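You operate a simulated robot arm through the tools that you are given. There is no shell and no other tool. Be economical: measure what you need, move in short steps, check, and stop when the job is done.

Carry out the task below with a simulated robot arm. There is one attempt and no reset: what you move stays moved.

Task
Take the blue wide brush with pink band and put it on the scorched blue plate with green band. Take the small grey tray with violet grip and put it on the deck of the green trolley. Fetch the blue folded cloth with green band and set it on top of the medium green bowl with green band. Put the purple pad with green band on the top of table with pink edge. Take the tin marked "spare tabs" from the top of the bench with teal legs and put it on the deck of the banding machine. Take the small violet plate with green band and leave it on the medium blue paper round with green tab. Shut the door marked ready stock. Open the door marked sweepings. Any order will do. Set down upright: blue wide brush with pink band.

The check looks at the end state, three seconds after you hand in, the way a careful person would. Anything else that was tipped, shoved, dropped, spilled or broken makes it a failure. Flat cloth is picked up by pressing the open fingertips on it (5 to 10 N) and closing them slowly along it; thin cloth reads only 2 to 8 mm in the jaws.

Robot
A 6-joint arm with a four-finger gripper on a trunk, on a base that drives. Base frame: it is fixed to the floor where the robot stands at the start and does not move with it; the origin is under the middle of the robot, x ahead of it, y to its left, z up. Readings come in mm, degrees, newtons and seconds.
With the tool pointing down near the work surface it reaches from about 240 to 680 mm from the robot's upright axis, wherever it stands. Its first joint turns from -166.0 to 166.0 degrees. Places, roughly: blue folded cloth with green band (11x7x3 cm) [600, -2100, 800]; blue wide brush with pink band (17x5x9 cm) [500, -200, 800]; deck of the banding machine (24x24 cm) [-2020, -2400, 920]; deck of the green trolley [-1900, 600, 500]; door marked ready stock [-2500, -2900, 500]; door marked sweepings [400, 900, 400]; medium blue paper round with green (18x19x3 cm) [-3100, -5900, 900]; medium green bowl with green band (13x13x4 cm) [600, -1700, 800]; purple pad with green band (9x6x4 cm) [800, -2800, 800]; scorched blue plate with green ban (17x17x2 cm) [-2200, -3700, 900]; small grey tray with violet grip (11x8x5 cm) [500, 0, 800]; small violet plate with green band (13x13x2 cm) [-1800, -3400, 1200]; tin marked mould wax, tin marked spare tabs, yello [500, -3000, 750]; top of table with pink edge [600, 200, 800]. Payload 3.43 kg.
The TCP is the grasp point between the finger pads, 30 mm short of the fingertips. In the tool frame z runs along the fingers and y along their closing line. Largest opening 120 mm; the body of the gripper starts 85 mm behind the TCP.
Orientation is that of the tool frame in the base frame, as [roll, pitch, yaw] about the fixed x, y, z axes, in that order (R = Rz(yaw) Ry(pitch) Rx(roll)). With the fingers straight down and closing along the base's y, the tool's x points along the base's -x, its y along +y and its z along -z.

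Tools
- The arm moves only by the tool step_arm. Its argument "targets" is a list of rows, each a list of 6 numbers: the shift along the tool's x, y, z in mm, then the turn, a rotation vector about the tool's x, y, z in degrees. In form: [[dx, dy, dz, ax, ay, az], ...]. A call has 1 to 12 rows; each row shifts and turns the commanded pose from where the row before left it, along the tool's axes as they then stand. "fingers" is the opening, from 0 (shut) to 1 (fully open), set as the call begins (left out, the last holds). A row lasts 0.2 s, in which the tool goes at most 50 mm and 8.6 degrees; a call with a longer step from one row to the next is refused whole, and so is a gripper value outside its range. Where a pose cannot be reached the arm comes as near as it can. A force on the tool above 40 N (or 10 N above the force at the start of the call, whichever is more), or a blocked arm, ends the call early, and 0.2 s more pass. The fingers move at their own pace and stop on an object; they squeeze with about 41 N. The grip force told is the motor's: it shows also when the fingers shut on nothing. Time passes only in rows, and 0.2 s behind the last, so rows that do not move let the fingers close. It gives the time, the measured TCP pose, the force on the tool (base axes), the opening and the grip force at its end, in the units of the frame above (readings bear some noise), with the torque about the TCP (base axes, N m) and any sound that the robot's microphone picked up, and new pictures: "pictures" is both (left out), scene, wrist or none.
- Cameras (640 x 400 px; columns grow to the right, rows downward): "scene" is now at [43.5, 150.1, 1672]; the picture's right is [0.19, -0.98, 0.00], its down [-0.86, -0.17, -0.48] and it looks along [0.47, 0.09, -0.88] (base axes); focal length 286 px, centre (320, 200). "wrist" rides on the gripper at [71, -17, -121] in the tool frame; the picture's right is [0.23, 0.97, 0.00], its down [-0.81, 0.19, -0.55] and it looks along [-0.54, 0.13, 0.83] (tool axes); focal length 275 px, centre (320, 200). There is no depth. A picture from a camera that has moved, and an enlarged one, comes with that camera's place and axes in the base frame and with its lens.
- lift_body(by): slides the trunk up (or, below 0, down) by that many mm; the arm and the scene camera ride with it, the base frame stays. It gives what a move gives, with no picture.
- roll_base(legs): drives the robot by 1 to 6 legs, each [ahead, left, turn to the left] in mm, mm and degrees, along the robot's own axes; the way and the turn of a leg run together, so that a leg with both is an arc; at most 1500 mm and 180 degrees a leg. The arm and the cameras ride along, it lands a little off, and it stops where it bumps. It gives what a move gives, and a new picture of the scene camera.
- turn_head(pan, tilt): turns the head with the scene camera to pan (to the left, within 120 degrees either way) and tilt (down, from -29 to 69), counted from straight ahead of the robot. It gives what a move gives, and a new picture of the scene camera.
- inspect(camera, box): a new picture of the part [left, top, right, bottom] of that camera's present view, enlarged. It takes no simulated time.
- sign_off(): hands the job in; it is judged then, once.

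Go step by step. Nothing tells you exact positions but the pictures and the camera data: compare them with the known pose of the tool, close in by small moves and look again before you grip or let go. The budget is 207 turns and 260 pictures, counting those below and the enlarged ones. Unless the task says otherwise, let go and move clear before handing in.

The tools are called after "Call:" as a command line: name --pt "numbers of a row" for each row, then --argument value for the rest, lists and objects as JSON in quotes. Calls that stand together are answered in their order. step_arm: Moves the arm, as the interface text tells. Its arguments: {"type":"object","properties":{"targets":{"type":"array"},"fingers":{"type":"number"},"pictures":{"type":"string","enum":["both","scene","wrist","none"]}},"required":["targets"]} The other tools are called the same way: lift_body (by) slides the trunk up or down; roll_base (legs) drives the base; turn_head (pan, tilt) turns the head that bears the scene camera; inspect (camera, box) takes an enlarged picture of a part of a camera's view; sign_off () hands the job in.

At the start:

```text
clock: 0.0
tool_pos: [262.1, 314.1, 1065.0]
tcp_rot: [179.9, -0.1, -180.0]
ft_force: [0.8, 0.8, 0.0]
moment: [0.0, -0.01, 0.04]
width: 120.0
grip_force: 0.0
trunk travel left (down, up): [-200.0, 240.0]
robot x, y, heading: [-0.7, -0.8, 0.3]
head pan, tilt: [10.9, 61.6]
```

scene: 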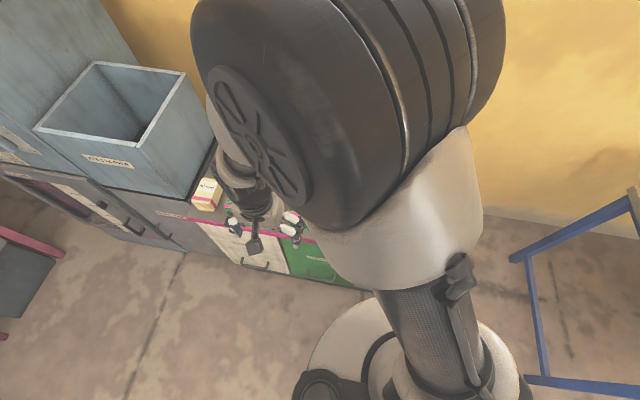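
wrist: 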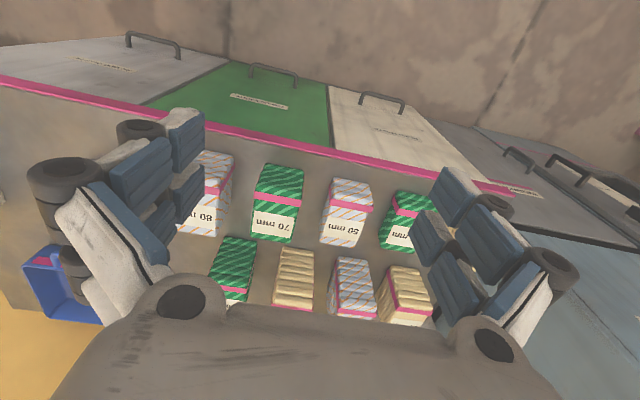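

I see a table with pink edge ahead, holding several tins and a blue brush-like thing. I'll look around first with the head.

Call:
turn_head --pan -30 --tilt 45

Call:
turn_head --pan 60 --tilt 40

```text
clock: 1.1
tool_pos: [262.5, 312.7, 1063.8]
tcp_rot: [-179.9, -0.1, -180.0]
ft_force: [-0.8, -0.4, -0.9]
moment: [-0.02, -0.01, -0.05]
width: 120.1
grip_force: 0.0
trunk travel left (down, up): [-200.0, 240.0]
robot x, y, heading: [-0.4, -0.2, 0.0]
head pan, tilt: [-30.0, 45.0]
camera scene: at [50.4, 97.3, 1693.3], right [-0.5, -0.87, 0.0], down [-0.61, 0.35, -0.71], along [0.61, -0.35, -0.71], focal length 286 px, centre (320, 200)
```

scene: 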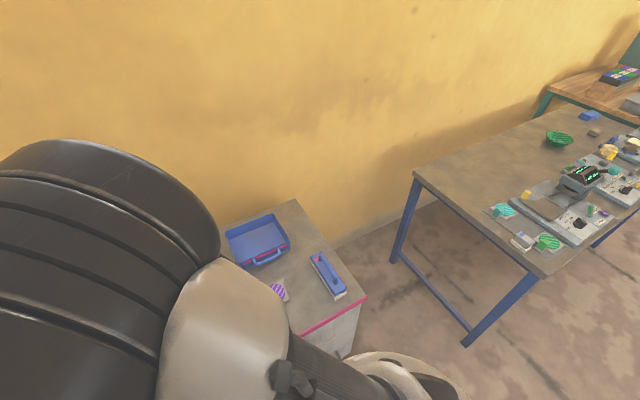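

```text
clock: 2.7
tool_pos: [262.8, 313.5, 1065.6]
tcp_rot: [179.9, -0.1, -180.0]
ft_force: [-0.1, 0.3, 0.5]
moment: [-0.01, -0.01, 0.02]
width: 119.9
grip_force: 0.1
trunk travel left (down, up): [-200.0, 240.0]
robot x, y, heading: [-0.2, -0.4, -0.3]
head pan, tilt: [60.0, 40.0]
camera scene: at [22.5, 211.5, 1700.5], right [0.87, -0.5, 0.0], down [-0.32, -0.56, -0.77], along [0.38, 0.66, -0.64], focal length 286 px, centre (320, 200)
```

scene: 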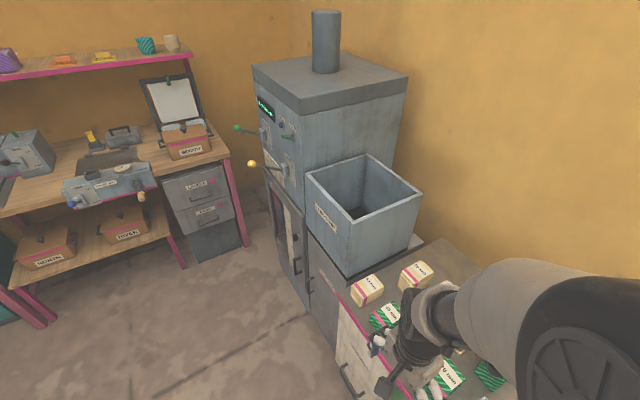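

The table holds brush (~[485,-184]) and tray (~[520,-10]). I check the door labels on the left.

Call:
inspect --camera "scene" --box '[230, 130, 430, 255]'

Call:
turn_head --pan 70 --tilt 66

```text
3.20 times, centred on (330, 192) of scene
camera zoom: at [22.5, 211.5, 1700.5], right [0.87, -0.5, 0.0], down [-0.32, -0.56, -0.77], along [0.38, 0.66, -0.64], focal length 916 px, centre (288, 224)
```

zoom: 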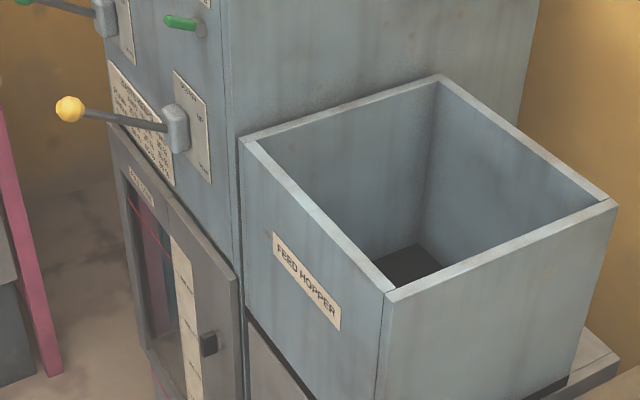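

```text
clock: 3.6
tool_pos: [260.7, 314.1, 1066.3]
tcp_rot: [-179.9, 0.0, -180.0]
ft_force: [0.3, 0.7, 0.1]
moment: [0.0, -0.02, -0.02]
width: 119.9
grip_force: 0.2
trunk travel left (down, up): [-200.0, 240.0]
robot x, y, heading: [2.4, 3.0, 0.0]
head pan, tilt: [70.0, 66.0]
camera scene: at [0.3, 193.8, 1667.2], right [0.94, -0.34, 0.0], down [-0.31, -0.86, -0.41], along [0.14, 0.38, -0.91], focal length 286 px, centre (320, 200)
```

scene: 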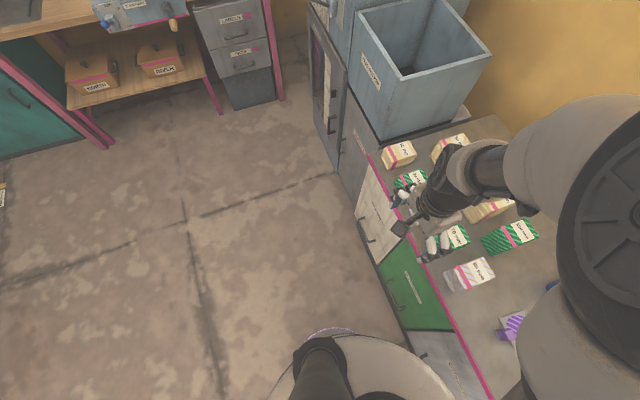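

Call:
inspect --camera "scene" --box '[300, 60, 460, 260]'

Call:
inspect --camera "wrist" --box '[340, 60, 640, 250]'

```text
2.00 times, centred on (380, 160) of scene
camera zoom: at [0.3, 193.8, 1667.2], right [0.94, -0.34, 0.0], down [-0.31, -0.86, -0.41], along [0.14, 0.38, -0.91], focal length 572 px, centre (200, 280)
```

zoom: 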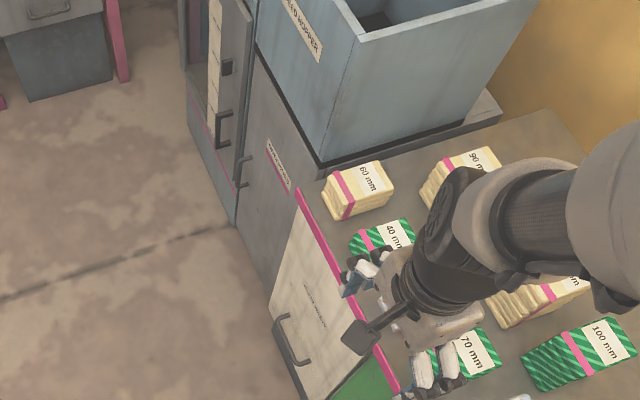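

```text
2.11 times, centred on (490, 155) of wrist
camera zoom: at [191.4, 297.4, 1184.5], right [-0.23, 0.97, 0.0], down [0.81, 0.19, 0.55], along [0.54, 0.13, -0.83], focal length 580 px, centre (-38, 295)
```

zoom: 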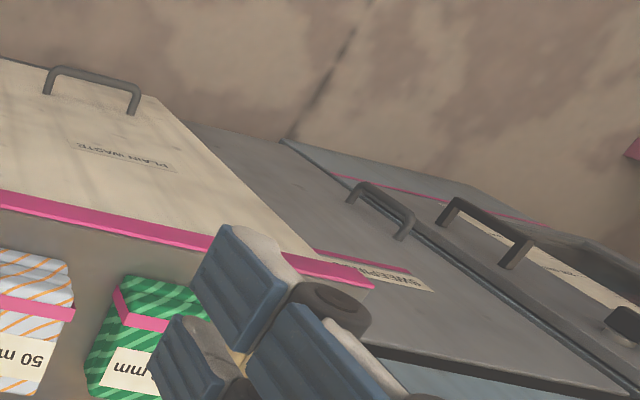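

The sweepings door is the grey one under the hopper, its handle at the far side. I survey the rest of the room before driving.

Call:
turn_head --pan -70 --tilt 25

Call:
turn_head --pan -118 --tilt 25

Call:
turn_head --pan 118 --tilt 25

```text
clock: 5.9
tool_pos: [262.7, 313.0, 1064.8]
tcp_rot: [180.0, 0.0, -180.0]
ft_force: [0.3, -0.1, -0.3]
moment: [-0.01, 0.03, 0.01]
width: 120.1
grip_force: 0.1
trunk travel left (down, up): [-200.0, 240.0]
robot x, y, heading: [1.7, -1.4, -0.0]
head pan, tilt: [-70.0, 25.0]
camera scene: at [11.5, 51.3, 1723.9], right [-0.94, -0.34, 0.0], down [-0.14, 0.4, -0.91], along [0.31, -0.85, -0.42], focal length 286 px, centre (320, 200)
```

scene: 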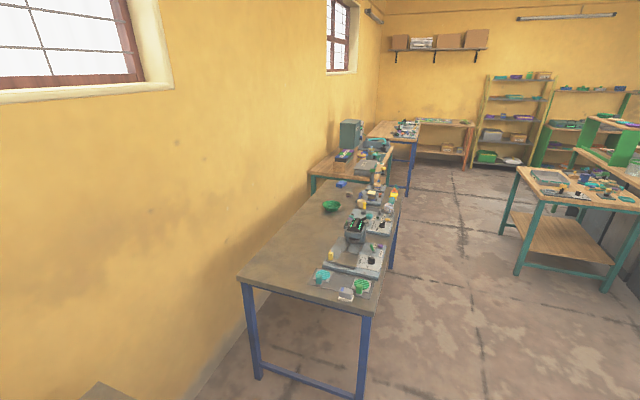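

```text
clock: 7.0
tool_pos: [261.6, 313.7, 1064.3]
tcp_rot: [-180.0, 0.1, 180.0]
ft_force: [-0.2, -1.2, 0.3]
moment: [-0.01, 0.03, -0.01]
width: 120.1
grip_force: 0.1
trunk travel left (down, up): [-200.0, 240.0]
robot x, y, heading: [0.3, 1.6, 0.3]
head pan, tilt: [-118.0, 25.0]
camera scene: at [-63.3, 56.5, 1723.9], right [-0.88, 0.47, 0.0], down [0.2, 0.37, -0.91], along [-0.42, -0.8, -0.42], focal length 286 px, centre (320, 200)
```

scene: 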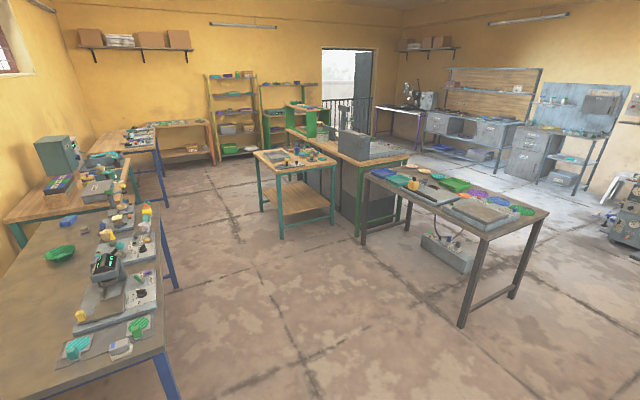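

```text
clock: 10.4
tool_pos: [262.5, 313.4, 1063.9]
tcp_rot: [-179.9, 0.0, 179.9]
ft_force: [0.1, -0.1, 0.8]
moment: [0.03, 0.02, 0.0]
width: 120.0
grip_force: 0.1
trunk travel left (down, up): [-200.0, 240.0]
robot x, y, heading: [1.6, -2.0, 0.2]
head pan, tilt: [118.0, 25.0]
camera scene: at [-63.3, 219.3, 1723.9], right [0.88, 0.47, 0.0], down [0.2, -0.37, -0.91], along [-0.43, 0.8, -0.42], focal length 286 px, centre (320, 200)
```

scene: 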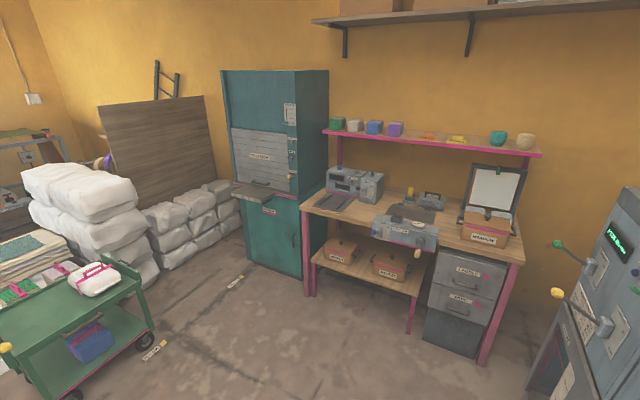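

The room layout is clear: trolley behind-left, workbench with blue legs to the right. First the tray: I move the tool above it and look.

Call:
step_arm --pt "-12 -40 0 0 0 0" --pt "-12 -40 0 0 0 0" --pt "-12 -40 0 0 0 0" --pt "-12 -40 0 0 0 0" --pt "-12 -40 0 0 0 0" --pt "-12 -40 0 0 0 0" --pt "-12 -40 0 0 0 0" --pt "-12 -34 0 0 0 0" --pictures "wrist"

Call:
turn_head --pan -10 --tilt 60

```text
clock: 12.2
tool_pos: [358.2, -2.9, 1063.1]
tcp_rot: [-179.9, -0.2, -179.9]
ft_force: [0.8, 0.1, 0.5]
moment: [0.0, 0.02, -0.03]
width: 119.8
grip_force: 0.0
trunk travel left (down, up): [-200.0, 240.0]
robot x, y, heading: [-1.3, 0.8, 0.2]
head pan, tilt: [118.0, 25.0]
camera wrist: at [287.9, -19.0, 1182.9], right [-0.23, 0.97, 0.0], down [0.81, 0.19, 0.55], along [0.54, 0.13, -0.83], focal length 275 px, centre (320, 200)
```

wrist: 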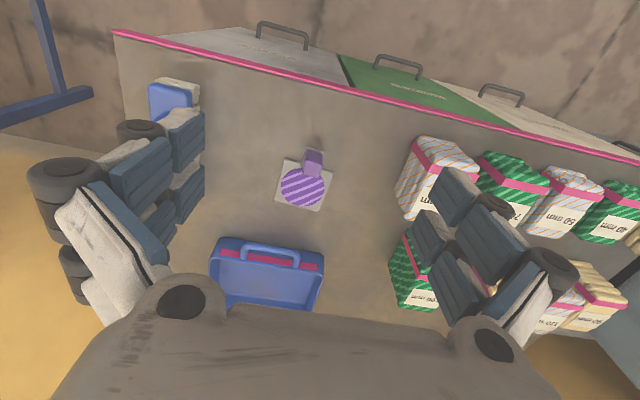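

```text
clock: 14.3
tool_pos: [358.0, -1.8, 1063.0]
tcp_rot: [180.0, 0.0, 179.9]
ft_force: [-0.1, -0.6, -0.9]
moment: [0.04, 0.02, 0.0]
width: 120.0
grip_force: 0.0
trunk travel left (down, up): [-200.0, 240.0]
robot x, y, heading: [-1.4, 1.1, -0.2]
head pan, tilt: [-10.0, 60.0]
camera scene: at [45.6, 126.4, 1673.8], right [-0.17, -0.98, 0.0], down [-0.85, 0.15, -0.5], along [0.49, -0.09, -0.87], focal length 286 px, centre (320, 200)
```

scene: 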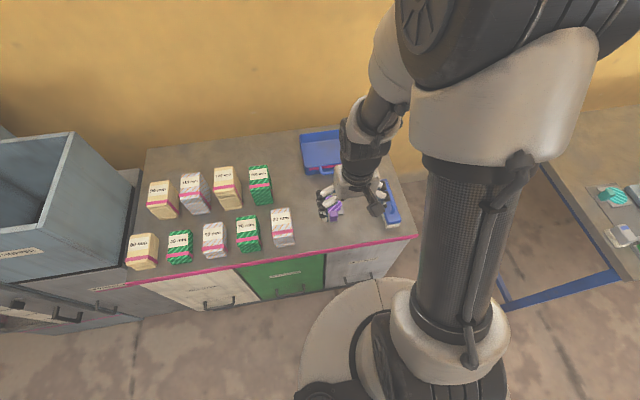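

Call:
inspect --camera "wrist" --box '[240, 120, 380, 230]'

Call:
inspect --camera "wrist" --box '[120, 60, 240, 140]'

```text
3.64 times, centred on (310, 175) of wrist
camera zoom: at [287.5, -17.5, 1183.0], right [-0.23, 0.97, 0.0], down [0.81, 0.19, 0.55], along [0.54, 0.13, -0.83], focal length 1001 px, centre (356, 291)
```

zoom: 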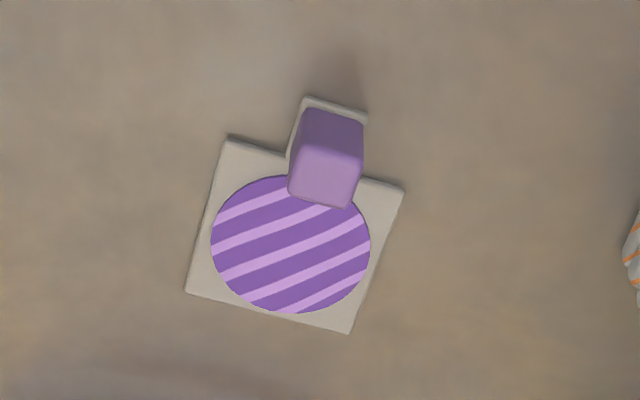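

```text
5.00 times, centred on (180, 100) of wrist
camera zoom: at [287.5, -17.5, 1183.0], right [-0.23, 0.97, 0.0], down [0.81, 0.19, 0.55], along [0.54, 0.13, -0.83], focal length 1376 px, centre (1020, 700)
```

zoom: 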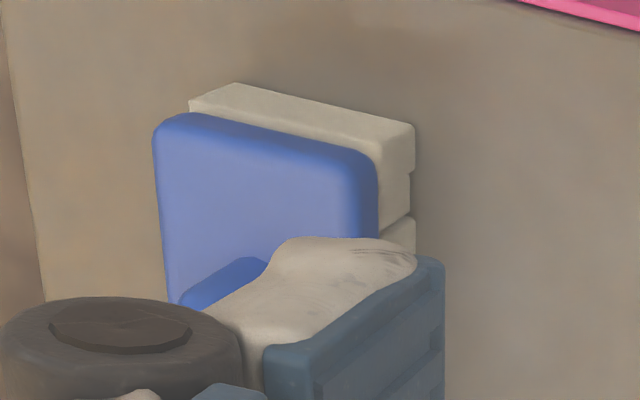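

The tray's grip post is at about [468,14], table top about 783. I approach above it.

Call:
step_arm --pt "-22 3 32 0 0 0" --pt "-22 3 32 0 0 0" --pt "-22 3 32 0 0 0" --pt "-22 3 32 0 0 0" --pt "-22 4 32 0 0 4" --pictures "wrist"

```text
clock: 15.5
tool_pos: [470.1, 17.6, 902.7]
tcp_rot: [-180.0, 0.0, 176.0]
ft_force: [0.5, 0.4, 0.6]
moment: [-0.01, 0.06, 0.01]
width: 119.7
grip_force: 0.1
trunk travel left (down, up): [-200.0, 240.0]
robot x, y, heading: [-2.9, 2.7, -0.1]
head pan, tilt: [-10.0, 60.0]
camera wrist: at [397.3, 6.7, 1022.7], right [-0.16, 0.99, 0.0], down [0.82, 0.13, 0.55], along [0.55, 0.09, -0.83], focal length 275 px, centre (320, 200)
```

wrist: 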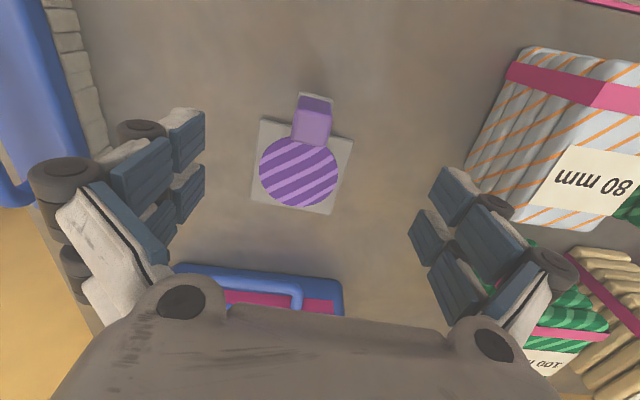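

Call:
step_arm --pt "2 -2 28 0 0 0" --pt "2 -2 28 0 0 0" --pt "2 -2 26 0 0 0" --pictures "wrist"

Call:
step_arm --pt "0 0 0 0 0 0" --pt "0 0 0 0 0 0" --pt "0 0 0 0 0 0" --pt "0 0 0 0 0 0" --pt "0 0 0 0 0 0" --pt "0 0 0 0 0 0" --pt "0 0 0 0 0 0" --fingers 0 --pictures "wrist"

```text
clock: 16.3
tool_pos: [462.9, 10.1, 821.8]
tcp_rot: [180.0, 0.0, 176.0]
ft_force: [-1.0, -0.1, -0.6]
moment: [-0.02, 0.02, -0.01]
width: 119.7
grip_force: 0.1
trunk travel left (down, up): [-200.0, 240.0]
robot x, y, heading: [3.0, 0.4, -0.1]
head pan, tilt: [-10.0, 60.0]
camera wrist: at [391.6, -1.0, 941.9], right [-0.16, 0.99, 0.0], down [0.82, 0.13, 0.55], along [0.54, 0.09, -0.83], focal length 275 px, centre (320, 200)
```

wrist: 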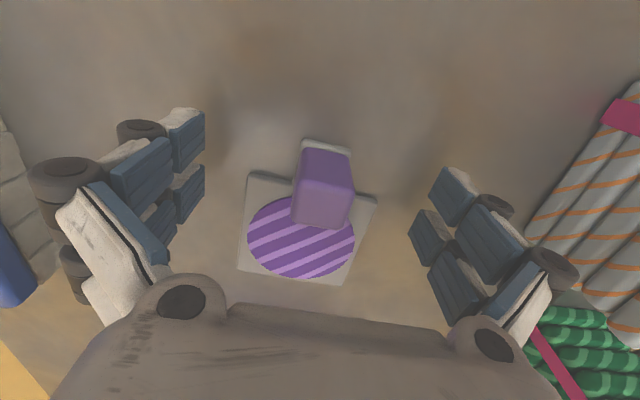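

```text
clock: 17.6
tool_pos: [463.2, 8.4, 824.5]
tcp_rot: [-180.0, 0.2, 175.9]
ft_force: [-5.2, -2.4, 19.0]
moment: [-0.22, 0.17, -0.1]
width: 78.9
grip_force: 40.8
trunk travel left (down, up): [-200.0, 240.0]
robot x, y, heading: [1.5, -0.4, 0.1]
head pan, tilt: [-10.0, 60.0]
stopped in row 6: the force on the tool passed its limit at 41 N (the readings are from after the stop); the commanded pose is now the measured one
camera wrist: at [391.3, -2.2, 944.7], right [-0.16, 0.99, 0.0], down [0.82, 0.13, 0.56], along [0.55, 0.09, -0.83], focal length 275 px, centre (320, 200)
```

wrist: 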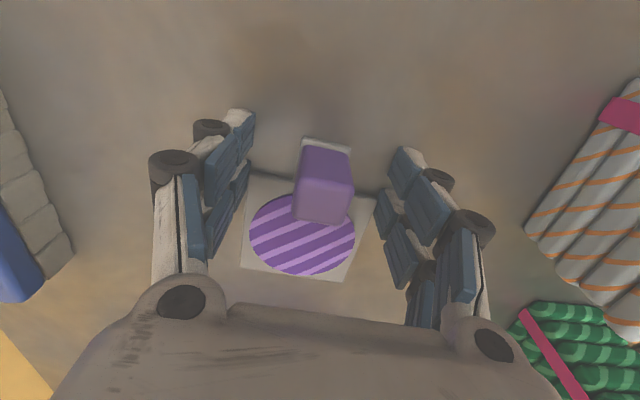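

The fingertips met the tile's side edges. I open, rise 14 mm so only the post is gripped, and close again.

Call:
step_arm --pt "0 0 0 0 0 0" --pt "0 0 0 0 0 0" --pt "0 0 -7 0 0 0" --pt "2 1 -7 0 0 0" --fingers 0.9 --pictures "none"

Call:
step_arm --pt "0 0 0 0 0 0" --pt "0 0 0 0 0 0" --pt "0 0 0 0 0 0" --pt "0 0 0 0 0 0" --pt "0 0 0 0 0 0" --pt "0 0 0 0 0 0" --pt "0 0 0 0 0 0" --fingers 0 --pictures "wrist"

```text
clock: 18.6
tool_pos: [463.1, 9.7, 837.7]
tcp_rot: [180.0, 0.1, 176.1]
ft_force: [0.3, -0.2, 0.5]
moment: [-0.03, -0.01, -0.02]
width: 108.2
grip_force: 0.2
trunk travel left (down, up): [-200.0, 240.0]
robot x, y, heading: [1.7, 1.4, -0.2]
head pan, tilt: [-10.0, 60.0]
```

```text
clock: 20.2
tool_pos: [462.0, 11.5, 836.0]
tcp_rot: [-179.9, 0.1, 176.0]
ft_force: [0.8, -0.6, -0.4]
moment: [0.01, -0.03, -0.02]
width: 25.2
grip_force: 39.1
trunk travel left (down, up): [-200.0, 240.0]
robot x, y, heading: [-2.5, 0.4, 0.0]
head pan, tilt: [-10.0, 60.0]
camera wrist: at [390.2, -0.3, 956.9], right [-0.16, 0.99, 0.0], down [0.82, 0.13, 0.56], along [0.55, 0.09, -0.83], focal length 275 px, centre (320, 200)
```

wrist: 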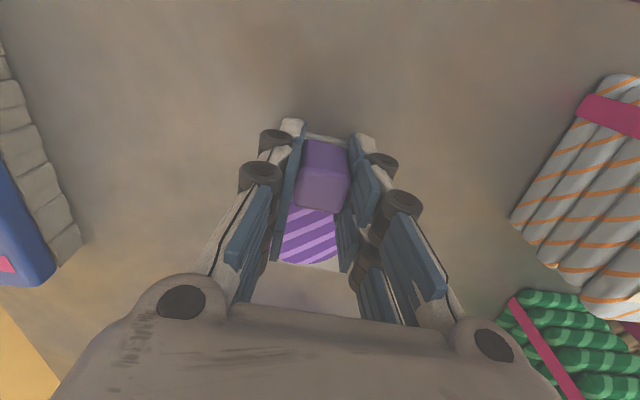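

Gripped at 25 mm. I lift, retract, and turn toward the trolley.

Call:
step_arm --pt "0 0 -25 0 0 0" --pt "0 0 -45 0 0 0" --pt "0 0 -45 0 0 0" --pt "0 0 -45 0 0 0" --pt "45 0 0 0 0 0" --pt "45 0 0 0 0 0" --pt "45 0 0 0 0 0" --pictures "wrist"

Call:
turn_head --pan 0 --tilt 35

Call:
roll_base --legs '[[0, 0, 165]]'

```text
clock: 21.8
tool_pos: [327.8, 23.0, 999.2]
tcp_rot: [-180.0, 0.2, 176.0]
ft_force: [-0.1, 0.0, -1.2]
moment: [0.01, -0.03, -0.02]
width: 25.1
grip_force: 40.9
trunk travel left (down, up): [-200.0, 240.0]
robot x, y, heading: [-0.7, 1.0, 0.1]
head pan, tilt: [-10.0, 60.0]
camera wrist: at [255.5, 11.3, 1118.5], right [-0.16, 0.99, 0.0], down [0.82, 0.13, 0.56], along [0.55, 0.09, -0.83], focal length 275 px, centre (320, 200)
```

wrist: 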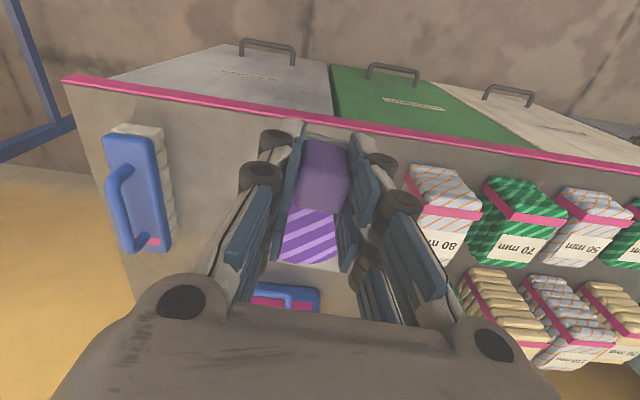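

```text
clock: 22.7
tool_pos: [329.6, 21.6, 998.5]
tcp_rot: [179.9, 0.1, 175.9]
ft_force: [1.2, -0.1, -0.4]
moment: [0.04, 0.05, 0.0]
width: 25.5
grip_force: 41.0
trunk travel left (down, up): [-200.0, 240.0]
robot x, y, heading: [-0.2, 3.5, -0.1]
head pan, tilt: [0.0, 35.0]
camera scene: at [68.2, 137.7, 1708.0], right [0.0, -1.0, 0.0], down [-0.57, 0.0, -0.82], along [0.82, 0.0, -0.57], focal length 286 px, centre (320, 200)
```

scene: 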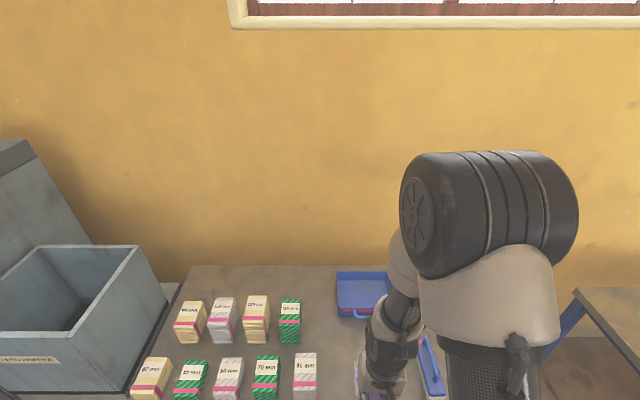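

```text
clock: 29.9
tool_pos: [-324.0, 62.4, 997.7]
tcp_rot: [179.9, 0.1, -18.8]
ft_force: [-0.2, 0.6, -0.8]
moment: [-0.03, -0.01, 0.01]
width: 25.3
grip_force: 40.6
trunk travel left (down, up): [-200.0, 240.0]
robot x, y, heading: [-1.8, -0.9, 165.4]
head pan, tilt: [0.0, 35.0]
camera scene: at [-101.8, -120.2, 1708.1], right [0.26, 0.97, 0.0], down [0.55, -0.15, -0.82], along [-0.79, 0.21, -0.57], focal length 286 px, centre (320, 200)
```

scene: 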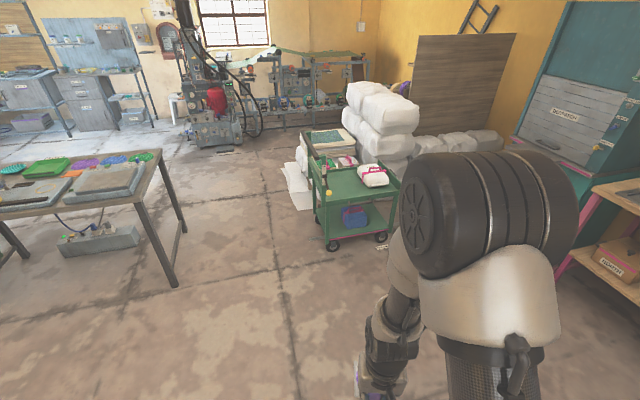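

The trolley is about 2 m ahead. I drive toward it, leaving stand-off.

Call:
roll_base --legs '[[0, 0, -5], [1300, 0, 0]]'

Call:
turn_head --pan 10 --tilt 55

```text
clock: 36.9
tool_pos: [-1538.3, 525.9, 998.5]
tcp_rot: [-180.0, 0.1, -23.4]
ft_force: [0.0, -0.2, -1.1]
moment: [-0.01, -0.04, -0.02]
width: 25.2
grip_force: 41.0
trunk travel left (down, up): [-200.0, 240.0]
robot x, y, heading: [-1221.8, 439.9, 160.6]
head pan, tilt: [0.0, 35.0]
camera scene: at [-1332.2, 325.5, 1708.1], right [0.33, 0.94, 0.0], down [0.54, -0.19, -0.82], along [-0.77, 0.27, -0.57], focal length 286 px, centre (320, 200)
```

scene: 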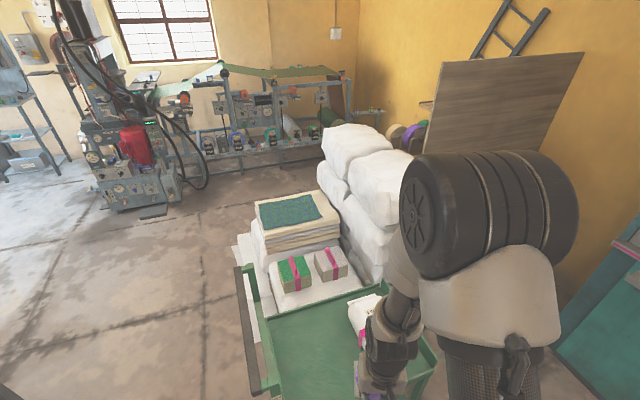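

```text
clock: 37.7
tool_pos: [-1537.9, 525.0, 998.4]
tcp_rot: [-179.9, 0.0, -23.5]
ft_force: [-0.7, 0.1, -1.4]
moment: [-0.02, -0.05, -0.03]
width: 25.4
grip_force: 40.9
trunk travel left (down, up): [-200.0, 240.0]
robot x, y, heading: [-1220.9, 436.5, 160.4]
head pan, tilt: [10.0, 55.0]
camera scene: at [-1320.0, 307.9, 1679.9], right [0.17, 0.99, 0.0], down [0.81, -0.14, -0.57], along [-0.57, 0.1, -0.82], focal length 286 px, centre (320, 200)
```

scene: 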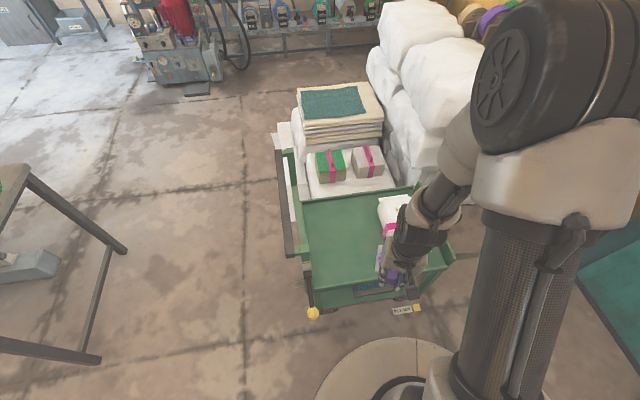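

I lower the trunk, then extend over the free part of the deck and look.

Call:
lift_body --by -200

Call:
step_arm --pt "-42 -10 0 0 0 0" --pt "-42 -10 0 0 0 0" --pt "-42 -10 0 0 0 0" --pt "-42 -10 0 0 0 0" --pt "-42 -10 0 0 0 0"

```text
clock: 39.9
tool_pos: [-1538.1, 525.8, 798.8]
tcp_rot: [179.9, 0.2, -23.4]
ft_force: [0.4, 0.6, -1.0]
moment: [-0.01, -0.04, -0.01]
width: 25.2
grip_force: 41.0
trunk travel left (down, up): [0.0, 440.0]
robot x, y, heading: [-1222.2, 437.3, 160.5]
head pan, tilt: [10.0, 55.0]
```

```text
clock: 41.1
tool_pos: [-1709.4, 654.2, 800.4]
tcp_rot: [-180.0, 0.0, -23.5]
ft_force: [0.0, 0.4, -0.4]
moment: [-0.01, 0.01, -0.01]
width: 25.5
grip_force: 41.3
trunk travel left (down, up): [0.0, 440.0]
robot x, y, heading: [-1223.5, 431.1, 160.6]
head pan, tilt: [10.0, 55.0]
camera scene: at [-1320.3, 308.0, 1479.8], right [0.17, 0.99, 0.0], down [0.81, -0.14, -0.57], along [-0.57, 0.1, -0.82], focal length 286 px, centre (320, 200)
camera wrist: at [-1637.0, 642.0, 920.3], right [-0.18, -0.98, 0.0], down [-0.82, 0.15, 0.55], along [-0.54, 0.1, -0.83], focal length 275 px, centre (320, 200)
```

scene: 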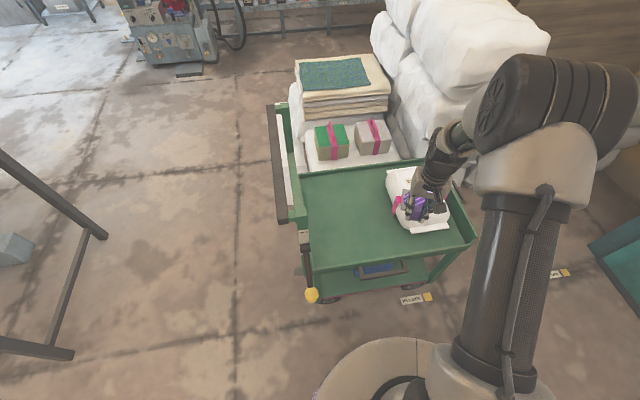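
wrist: 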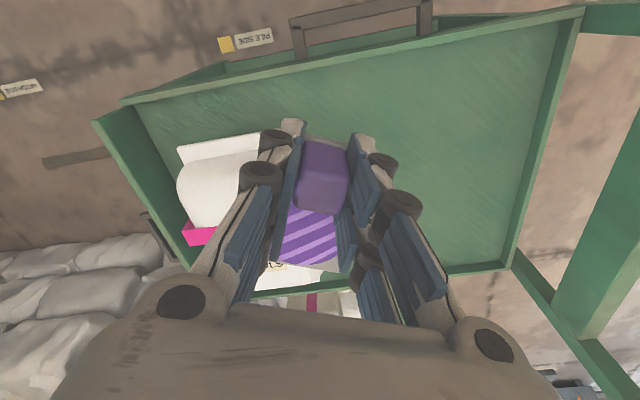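

Call:
step_arm --pt "-3 43 0 0 0 0" --pt "-3 43 0 0 0 0" --pt "-4 43 0 0 0 0" --pt "0 0 40 0 0 0" --pt "0 0 40 0 0 0" --pt "0 0 40 0 0 0" --pt "0 0 20 0 0 0"

```text
clock: 42.7
tool_pos: [-1770.8, 541.0, 660.0]
tcp_rot: [180.0, 0.3, -23.5]
ft_force: [0.2, 0.9, -0.6]
moment: [-0.01, -0.02, 0.01]
width: 25.3
grip_force: 41.5
trunk travel left (down, up): [0.0, 440.0]
robot x, y, heading: [-1220.5, 437.7, 160.4]
head pan, tilt: [10.0, 55.0]
camera scene: at [-1320.2, 307.9, 1479.9], right [0.17, 0.99, 0.0], down [0.81, -0.14, -0.57], along [-0.57, 0.1, -0.82], focal length 286 px, centre (320, 200)
camera wrist: at [-1699.1, 529.9, 779.6], right [-0.18, -0.98, 0.0], down [-0.82, 0.15, 0.56], along [-0.55, 0.1, -0.83], focal length 275 px, centre (320, 200)
```

scene: 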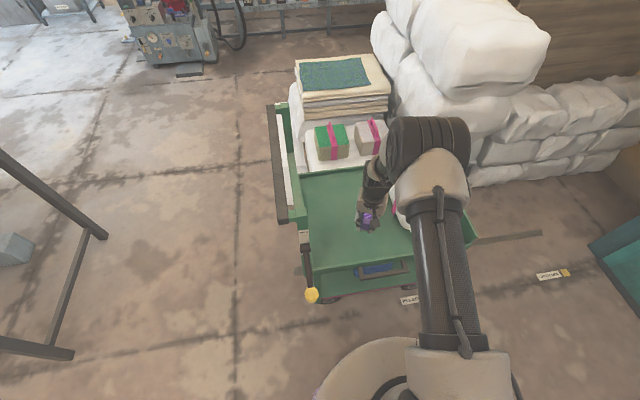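
wrist: 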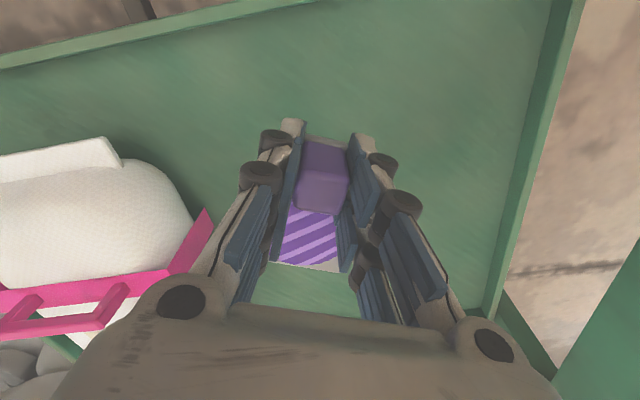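

Call:
step_arm --pt "0 30 0 0 0 0" --pt "0 0 25 0 0 0" --pt "0 0 25 0 0 0" --pictures "wrist"

Call:
step_arm --pt "0 0 4 0 0 0" --pt "0 0 4 0 0 0" --pt "0 0 4 0 0 0" --pictures "none"

Call:
step_arm --pt "0 0 4 0 0 0" --pt "0 0 4 0 0 0" --pt "0 0 4 0 0 0" --pictures "wrist"

```text
clock: 43.5
tool_pos: [-1784.4, 513.8, 609.6]
tcp_rot: [180.0, 0.2, -23.6]
ft_force: [0.3, -0.8, 0.4]
moment: [-0.03, -0.05, 0.01]
width: 25.3
grip_force: 41.4
trunk travel left (down, up): [0.0, 440.0]
robot x, y, heading: [-1217.0, 435.9, 160.4]
head pan, tilt: [10.0, 55.0]
camera wrist: at [-1711.5, 501.4, 729.2], right [-0.18, -0.98, 0.0], down [-0.82, 0.15, 0.56], along [-0.55, 0.1, -0.83], focal length 275 px, centre (320, 200)
```

wrist: 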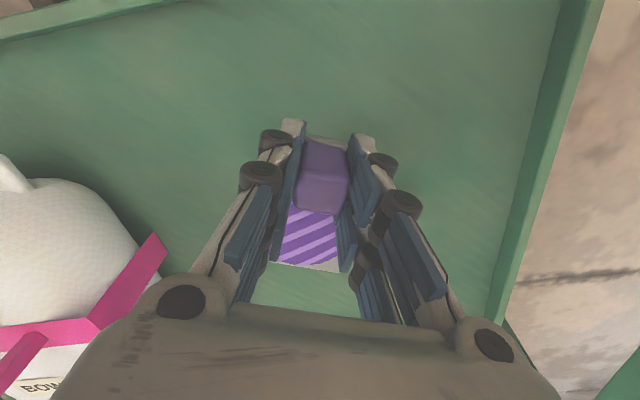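

```text
clock: 44.3
tool_pos: [-1783.3, 513.5, 598.4]
tcp_rot: [-179.9, 0.0, -23.6]
ft_force: [-0.5, 0.0, -0.7]
moment: [-0.05, 0.01, 0.01]
width: 25.0
grip_force: 41.0
trunk travel left (down, up): [0.0, 440.0]
robot x, y, heading: [-1220.8, 434.8, 160.3]
head pan, tilt: [10.0, 55.0]
```

```text
clock: 45.1
tool_pos: [-1784.0, 513.6, 585.2]
tcp_rot: [-180.0, 0.1, -23.5]
ft_force: [-0.2, -0.1, -1.0]
moment: [-0.02, 0.01, -0.01]
width: 25.5
grip_force: 40.6
trunk travel left (down, up): [0.0, 440.0]
robot x, y, heading: [-1221.5, 437.2, 160.3]
head pan, tilt: [10.0, 55.0]
camera wrist: at [-1711.2, 501.6, 705.2], right [-0.18, -0.98, 0.0], down [-0.82, 0.15, 0.55], along [-0.55, 0.1, -0.83], focal length 275 px, centre (320, 200)
```

wrist: 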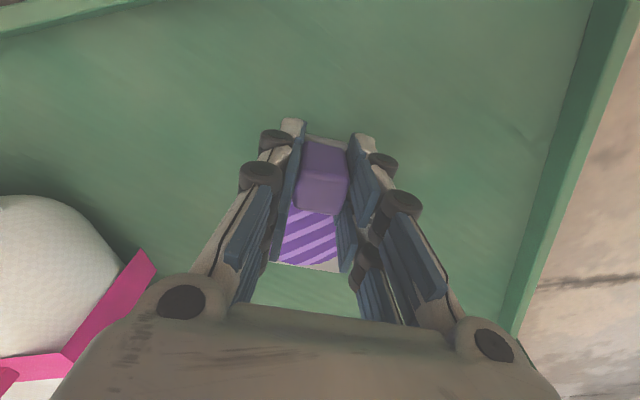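

Call:
step_arm --pt "0 0 3 0 0 0" --pt "0 0 3 0 0 0" --pt "0 0 3 0 0 0" --pt "0 0 3 0 0 0" --pictures "none"

Call:
step_arm --pt "0 0 2 0 0 0" --pt "0 0 2 0 0 0" --pt "0 0 2 0 0 0" --pt "0 0 2 0 0 0" --pictures "none"

Call:
step_arm --pt "0 0 2 0 0 0" --pt "0 0 2 0 0 0" --pt "0 0 2 0 0 0" --pt "0 0 2 0 0 0" --pictures "wrist"

```text
clock: 46.1
tool_pos: [-1785.1, 514.1, 573.1]
tcp_rot: [179.9, 0.1, -23.5]
ft_force: [0.5, -0.3, 0.2]
moment: [-0.02, -0.04, 0.01]
width: 25.3
grip_force: 41.3
trunk travel left (down, up): [0.0, 440.0]
robot x, y, heading: [-1216.7, 434.1, 160.7]
head pan, tilt: [10.0, 55.0]
```

```text
clock: 47.1
tool_pos: [-1785.3, 514.9, 566.0]
tcp_rot: [-180.0, 0.2, -23.6]
ft_force: [0.5, 0.0, -1.2]
moment: [-0.04, -0.05, 0.02]
width: 25.3
grip_force: 41.0
trunk travel left (down, up): [0.0, 440.0]
robot x, y, heading: [-1217.7, 436.5, 160.4]
head pan, tilt: [10.0, 55.0]
```

```text
clock: 48.1
tool_pos: [-1784.6, 514.2, 557.6]
tcp_rot: [179.9, 0.1, -23.5]
ft_force: [-0.5, -0.4, -0.6]
moment: [0.02, 0.03, -0.01]
width: 25.3
grip_force: 41.1
trunk travel left (down, up): [0.0, 440.0]
robot x, y, heading: [-1221.4, 435.1, 160.6]
head pan, tilt: [10.0, 55.0]
camera wrist: at [-1711.5, 501.5, 677.2], right [-0.18, -0.98, 0.0], down [-0.82, 0.15, 0.56], along [-0.55, 0.1, -0.83], focal length 275 px, centre (320, 200)
```

wrist: 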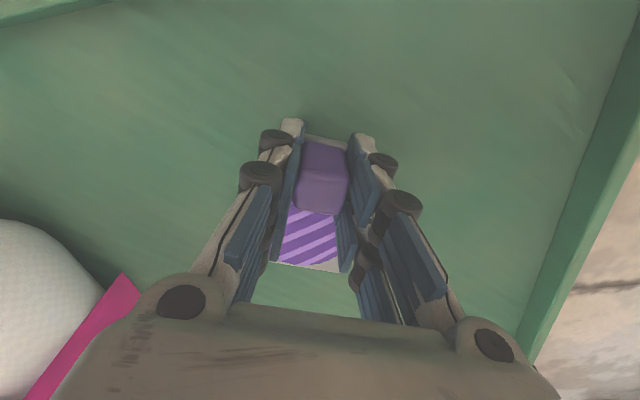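

Call:
step_arm --pt "0 0 2 0 0 0" --pt "0 0 2 0 0 0" --pt "0 0 2 0 0 0" --pt "0 0 2 0 0 0" --pt "0 0 2 0 0 0" --pt "0 0 2 0 0 0" --pictures "none"

Call:
step_arm --pt "0 0 2 0 0 0" --pt "0 0 2 0 0 0" --pt "0 0 2 0 0 0" --pt "0 0 2 0 0 0" --pt "0 0 2 0 0 0" --pt "0 0 2 0 0 0" --pictures "wrist"

```text
clock: 48.9
tool_pos: [-1785.7, 513.3, 554.3]
tcp_rot: [-180.0, 0.2, -23.6]
ft_force: [8.7, -1.5, 20.6]
moment: [0.14, 0.02, -0.03]
width: 25.4
grip_force: 40.7
trunk travel left (down, up): [0.0, 440.0]
robot x, y, heading: [-1220.1, 436.5, 160.6]
head pan, tilt: [10.0, 55.0]
stopped in row 4: the force on the tool passed its limit at 42 N (the readings are from after the stop); the commanded pose is now the measured one
```

```text
clock: 49.3
tool_pos: [-1784.7, 512.8, 556.1]
tcp_rot: [-180.0, 0.2, -23.5]
ft_force: [10.6, -1.0, 23.2]
moment: [0.08, -0.23, -0.04]
width: 25.3
grip_force: 41.1
trunk travel left (down, up): [0.0, 440.0]
robot x, y, heading: [-1217.6, 436.9, 160.6]
head pan, tilt: [10.0, 55.0]
stopped in row 2: the force on the tool passed its limit at 44 N (the readings are from after the stop); the commanded pose is now the measured one
camera wrist: at [-1712.1, 501.6, 674.9], right [-0.18, -0.98, 0.0], down [-0.82, 0.15, 0.56], along [-0.55, 0.1, -0.83], focal length 275 px, centre (320, 200)
```

wrist: 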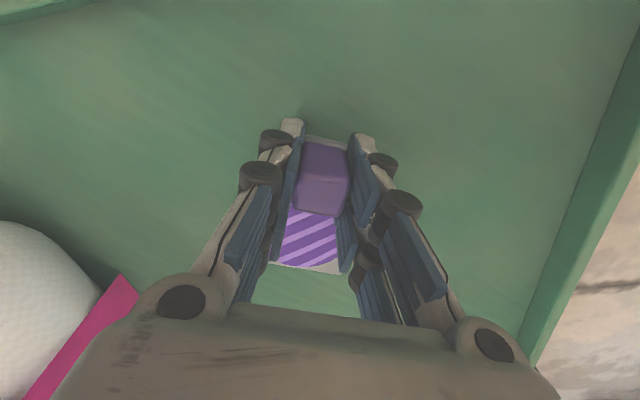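

Contact: the tray sits on the deck (z≈500). Release and rise.

Call:
step_arm --pt "0 0 0 0 0 0" --pt "0 0 0 0 0 0" --pt "0 0 -2 0 0 0" --pt "0 0 -20 0 0 0" --pt "0 0 -45 0 0 0" --pt "0 0 -45 0 0 0" --pt "0 0 -45 0 0 0" --fingers 0.45 --pictures "wrist"

```text
clock: 50.9
tool_pos: [-1787.0, 515.1, 711.1]
tcp_rot: [-179.9, 0.0, -23.6]
ft_force: [-0.3, 0.0, -0.2]
moment: [-0.01, 0.03, 0.0]
width: 53.9
grip_force: 0.0
trunk travel left (down, up): [0.0, 440.0]
robot x, y, heading: [-1220.5, 434.9, 160.3]
head pan, tilt: [10.0, 55.0]
camera wrist: at [-1713.9, 501.9, 829.9], right [-0.18, -0.98, 0.0], down [-0.82, 0.15, 0.55], along [-0.55, 0.1, -0.83], focal length 275 px, centre (320, 200)
```

wrist: 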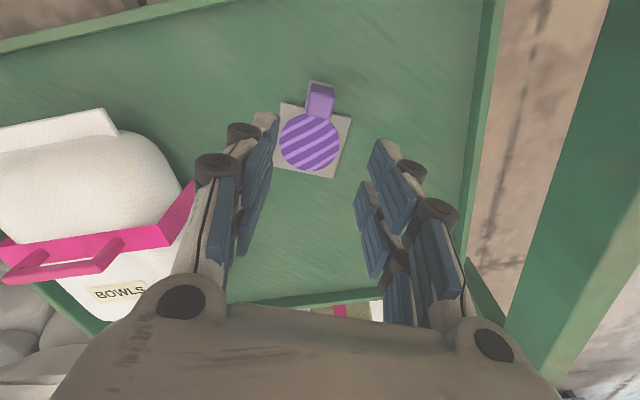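

Tray done. I retract the arm, raise the trunk, and drive back toward the sweepings door.

Call:
step_arm --pt "0 0 -45 0 0 0" --pt "0 0 -45 0 0 0" --pt "40 0 -20 0 0 0" --pt "40 0 0 0 0 0" --pt "40 0 0 0 0 0" --pt "40 0 0 0 0 0" --pt "40 0 0 0 0 0" --pt "20 0 0 0 0 0" --pictures "none"

Call:
turn_head --pan 30 --tilt 35

Call:
roll_base --legs '[[-300, 0, 0], [0, 0, -155], [600, 0, 0]]'

```text
clock: 52.7
tool_pos: [-1583.0, 426.5, 818.5]
tcp_rot: [-180.0, 0.2, -23.5]
ft_force: [0.2, -0.1, -0.1]
moment: [-0.01, -0.04, 0.0]
width: 53.9
grip_force: 0.1
trunk travel left (down, up): [0.0, 440.0]
robot x, y, heading: [-1222.9, 438.7, 160.3]
head pan, tilt: [10.0, 55.0]
```

```text
clock: 53.6
tool_pos: [-1582.9, 426.7, 818.5]
tcp_rot: [-180.0, 0.1, -23.6]
ft_force: [0.2, 0.4, 0.1]
moment: [-0.03, -0.01, 0.01]
width: 53.9
grip_force: 0.1
trunk travel left (down, up): [0.0, 440.0]
robot x, y, heading: [-1220.7, 435.8, 160.3]
head pan, tilt: [30.0, 35.0]
camera scene: at [-1335.2, 279.9, 1508.0], right [-0.18, 0.98, 0.0], down [0.56, 0.1, -0.82], along [-0.81, -0.15, -0.57], focal length 286 px, centre (320, 200)
```

scene: 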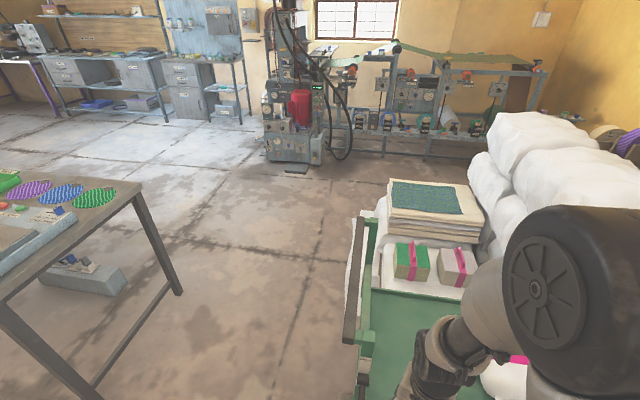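

```text
clock: 65.1
tool_pos: [-3.5, 529.9, 819.8]
tcp_rot: [-180.0, 0.1, 179.9]
ft_force: [0.3, 0.5, 0.2]
moment: [-0.01, 0.02, -0.01]
width: 54.0
grip_force: 0.1
trunk travel left (down, up): [0.0, 440.0]
robot x, y, heading: [-331.1, 377.1, 3.9]
head pan, tilt: [30.0, 35.0]
camera scene: at [-289.4, 561.3, 1508.1], right [0.56, -0.83, 0.0], down [-0.48, -0.32, -0.82], along [0.68, 0.46, -0.57], focal length 286 px, centre (320, 200)
```

scene: 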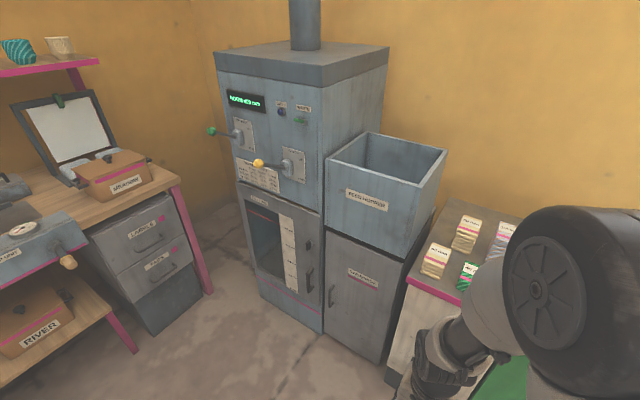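

Call:
inspect --camera "scene" --box '[290, 210, 430, 370]'

Call:
roll_base --legs '[[0, 350, 0]]'

```text
2.50 times, centred on (360, 290) of scene
camera zoom: at [-289.4, 561.3, 1508.1], right [0.56, -0.83, 0.0], down [-0.48, -0.32, -0.82], along [0.68, 0.46, -0.57], focal length 715 px, centre (220, -25)
```

zoom: 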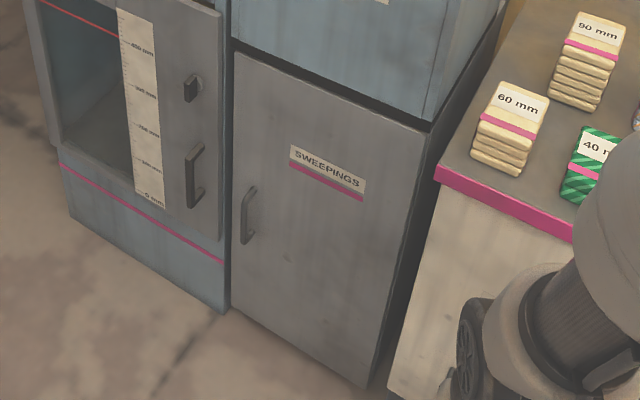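

```text
clock: 67.3
tool_pos: [-25.1, 868.1, 819.6]
tcp_rot: [-180.0, 0.2, 179.5]
ft_force: [1.2, 0.3, 0.7]
moment: [-0.02, 0.03, 0.03]
width: 54.2
grip_force: 0.1
trunk travel left (down, up): [0.0, 440.0]
robot x, y, heading: [-352.4, 719.3, 3.6]
head pan, tilt: [30.0, 35.0]
camera scene: at [-310.3, 901.5, 1508.1], right [0.55, -0.83, 0.0], down [-0.48, -0.32, -0.82], along [0.68, 0.45, -0.57], focal length 286 px, centre (320, 200)
```

scene: 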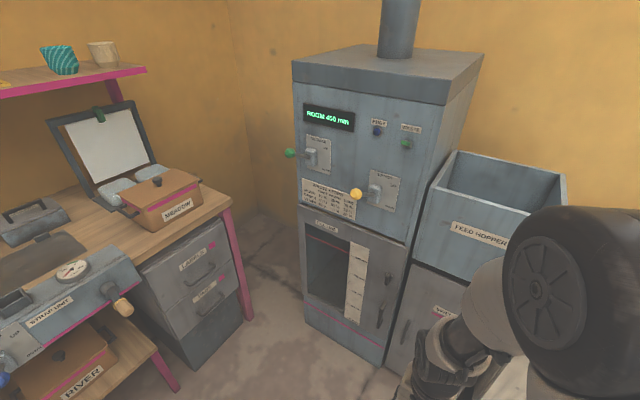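

The sweepings door spans y≈706–1020 at x≈430, hinge right, handle at about [402,975,415]. I drive in front of it.

Call:
roll_base --legs '[[193, 169, -3.6]]'

Call:
turn_head --pan 10 --tilt 60

```text
clock: 69.1
tool_pos: [170.6, 1023.9, 818.4]
tcp_rot: [-179.9, 0.1, 175.9]
ft_force: [0.0, -0.2, 0.0]
moment: [0.0, 0.05, 0.02]
width: 54.2
grip_force: 0.1
trunk travel left (down, up): [0.0, 440.0]
robot x, y, heading: [-168.7, 888.1, -0.2]
head pan, tilt: [30.0, 35.0]
camera scene: at [-112.1, 1074.6, 1508.0], right [0.5, -0.87, 0.0], down [-0.5, -0.29, -0.82], along [0.71, 0.41, -0.57], focal length 286 px, centre (320, 200)
```

scene: 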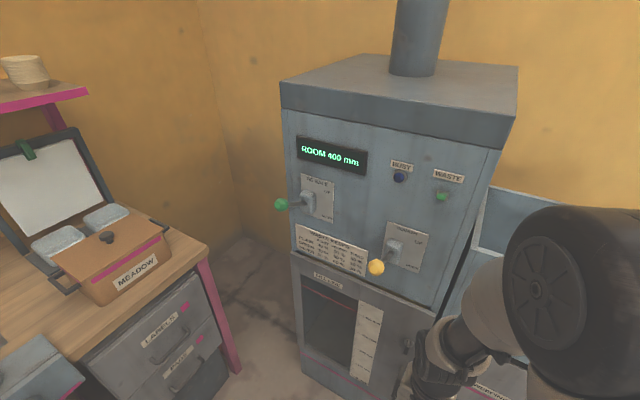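

```text
clock: 70.0
tool_pos: [170.7, 1023.7, 819.6]
tcp_rot: [-180.0, 0.2, 176.0]
ft_force: [-1.3, 0.3, 0.1]
moment: [-0.02, -0.02, 0.03]
width: 54.1
grip_force: 0.1
trunk travel left (down, up): [0.0, 440.0]
robot x, y, heading: [-169.2, 891.4, 0.3]
head pan, tilt: [10.0, 60.0]
camera scene: at [-123.0, 1041.9, 1473.9], right [0.18, -0.98, 0.0], down [-0.85, -0.15, -0.5], along [0.49, 0.09, -0.87], focal length 286 px, centre (320, 200)
```

scene: 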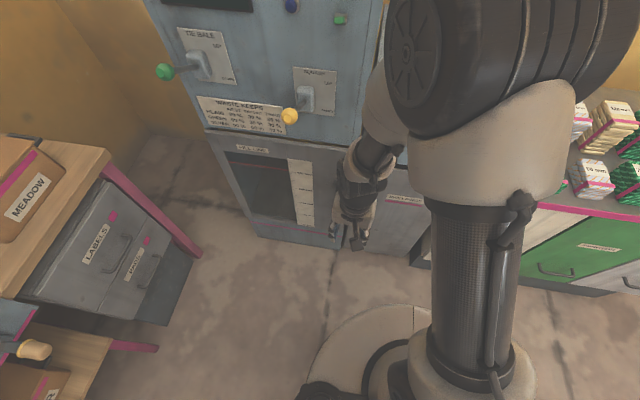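

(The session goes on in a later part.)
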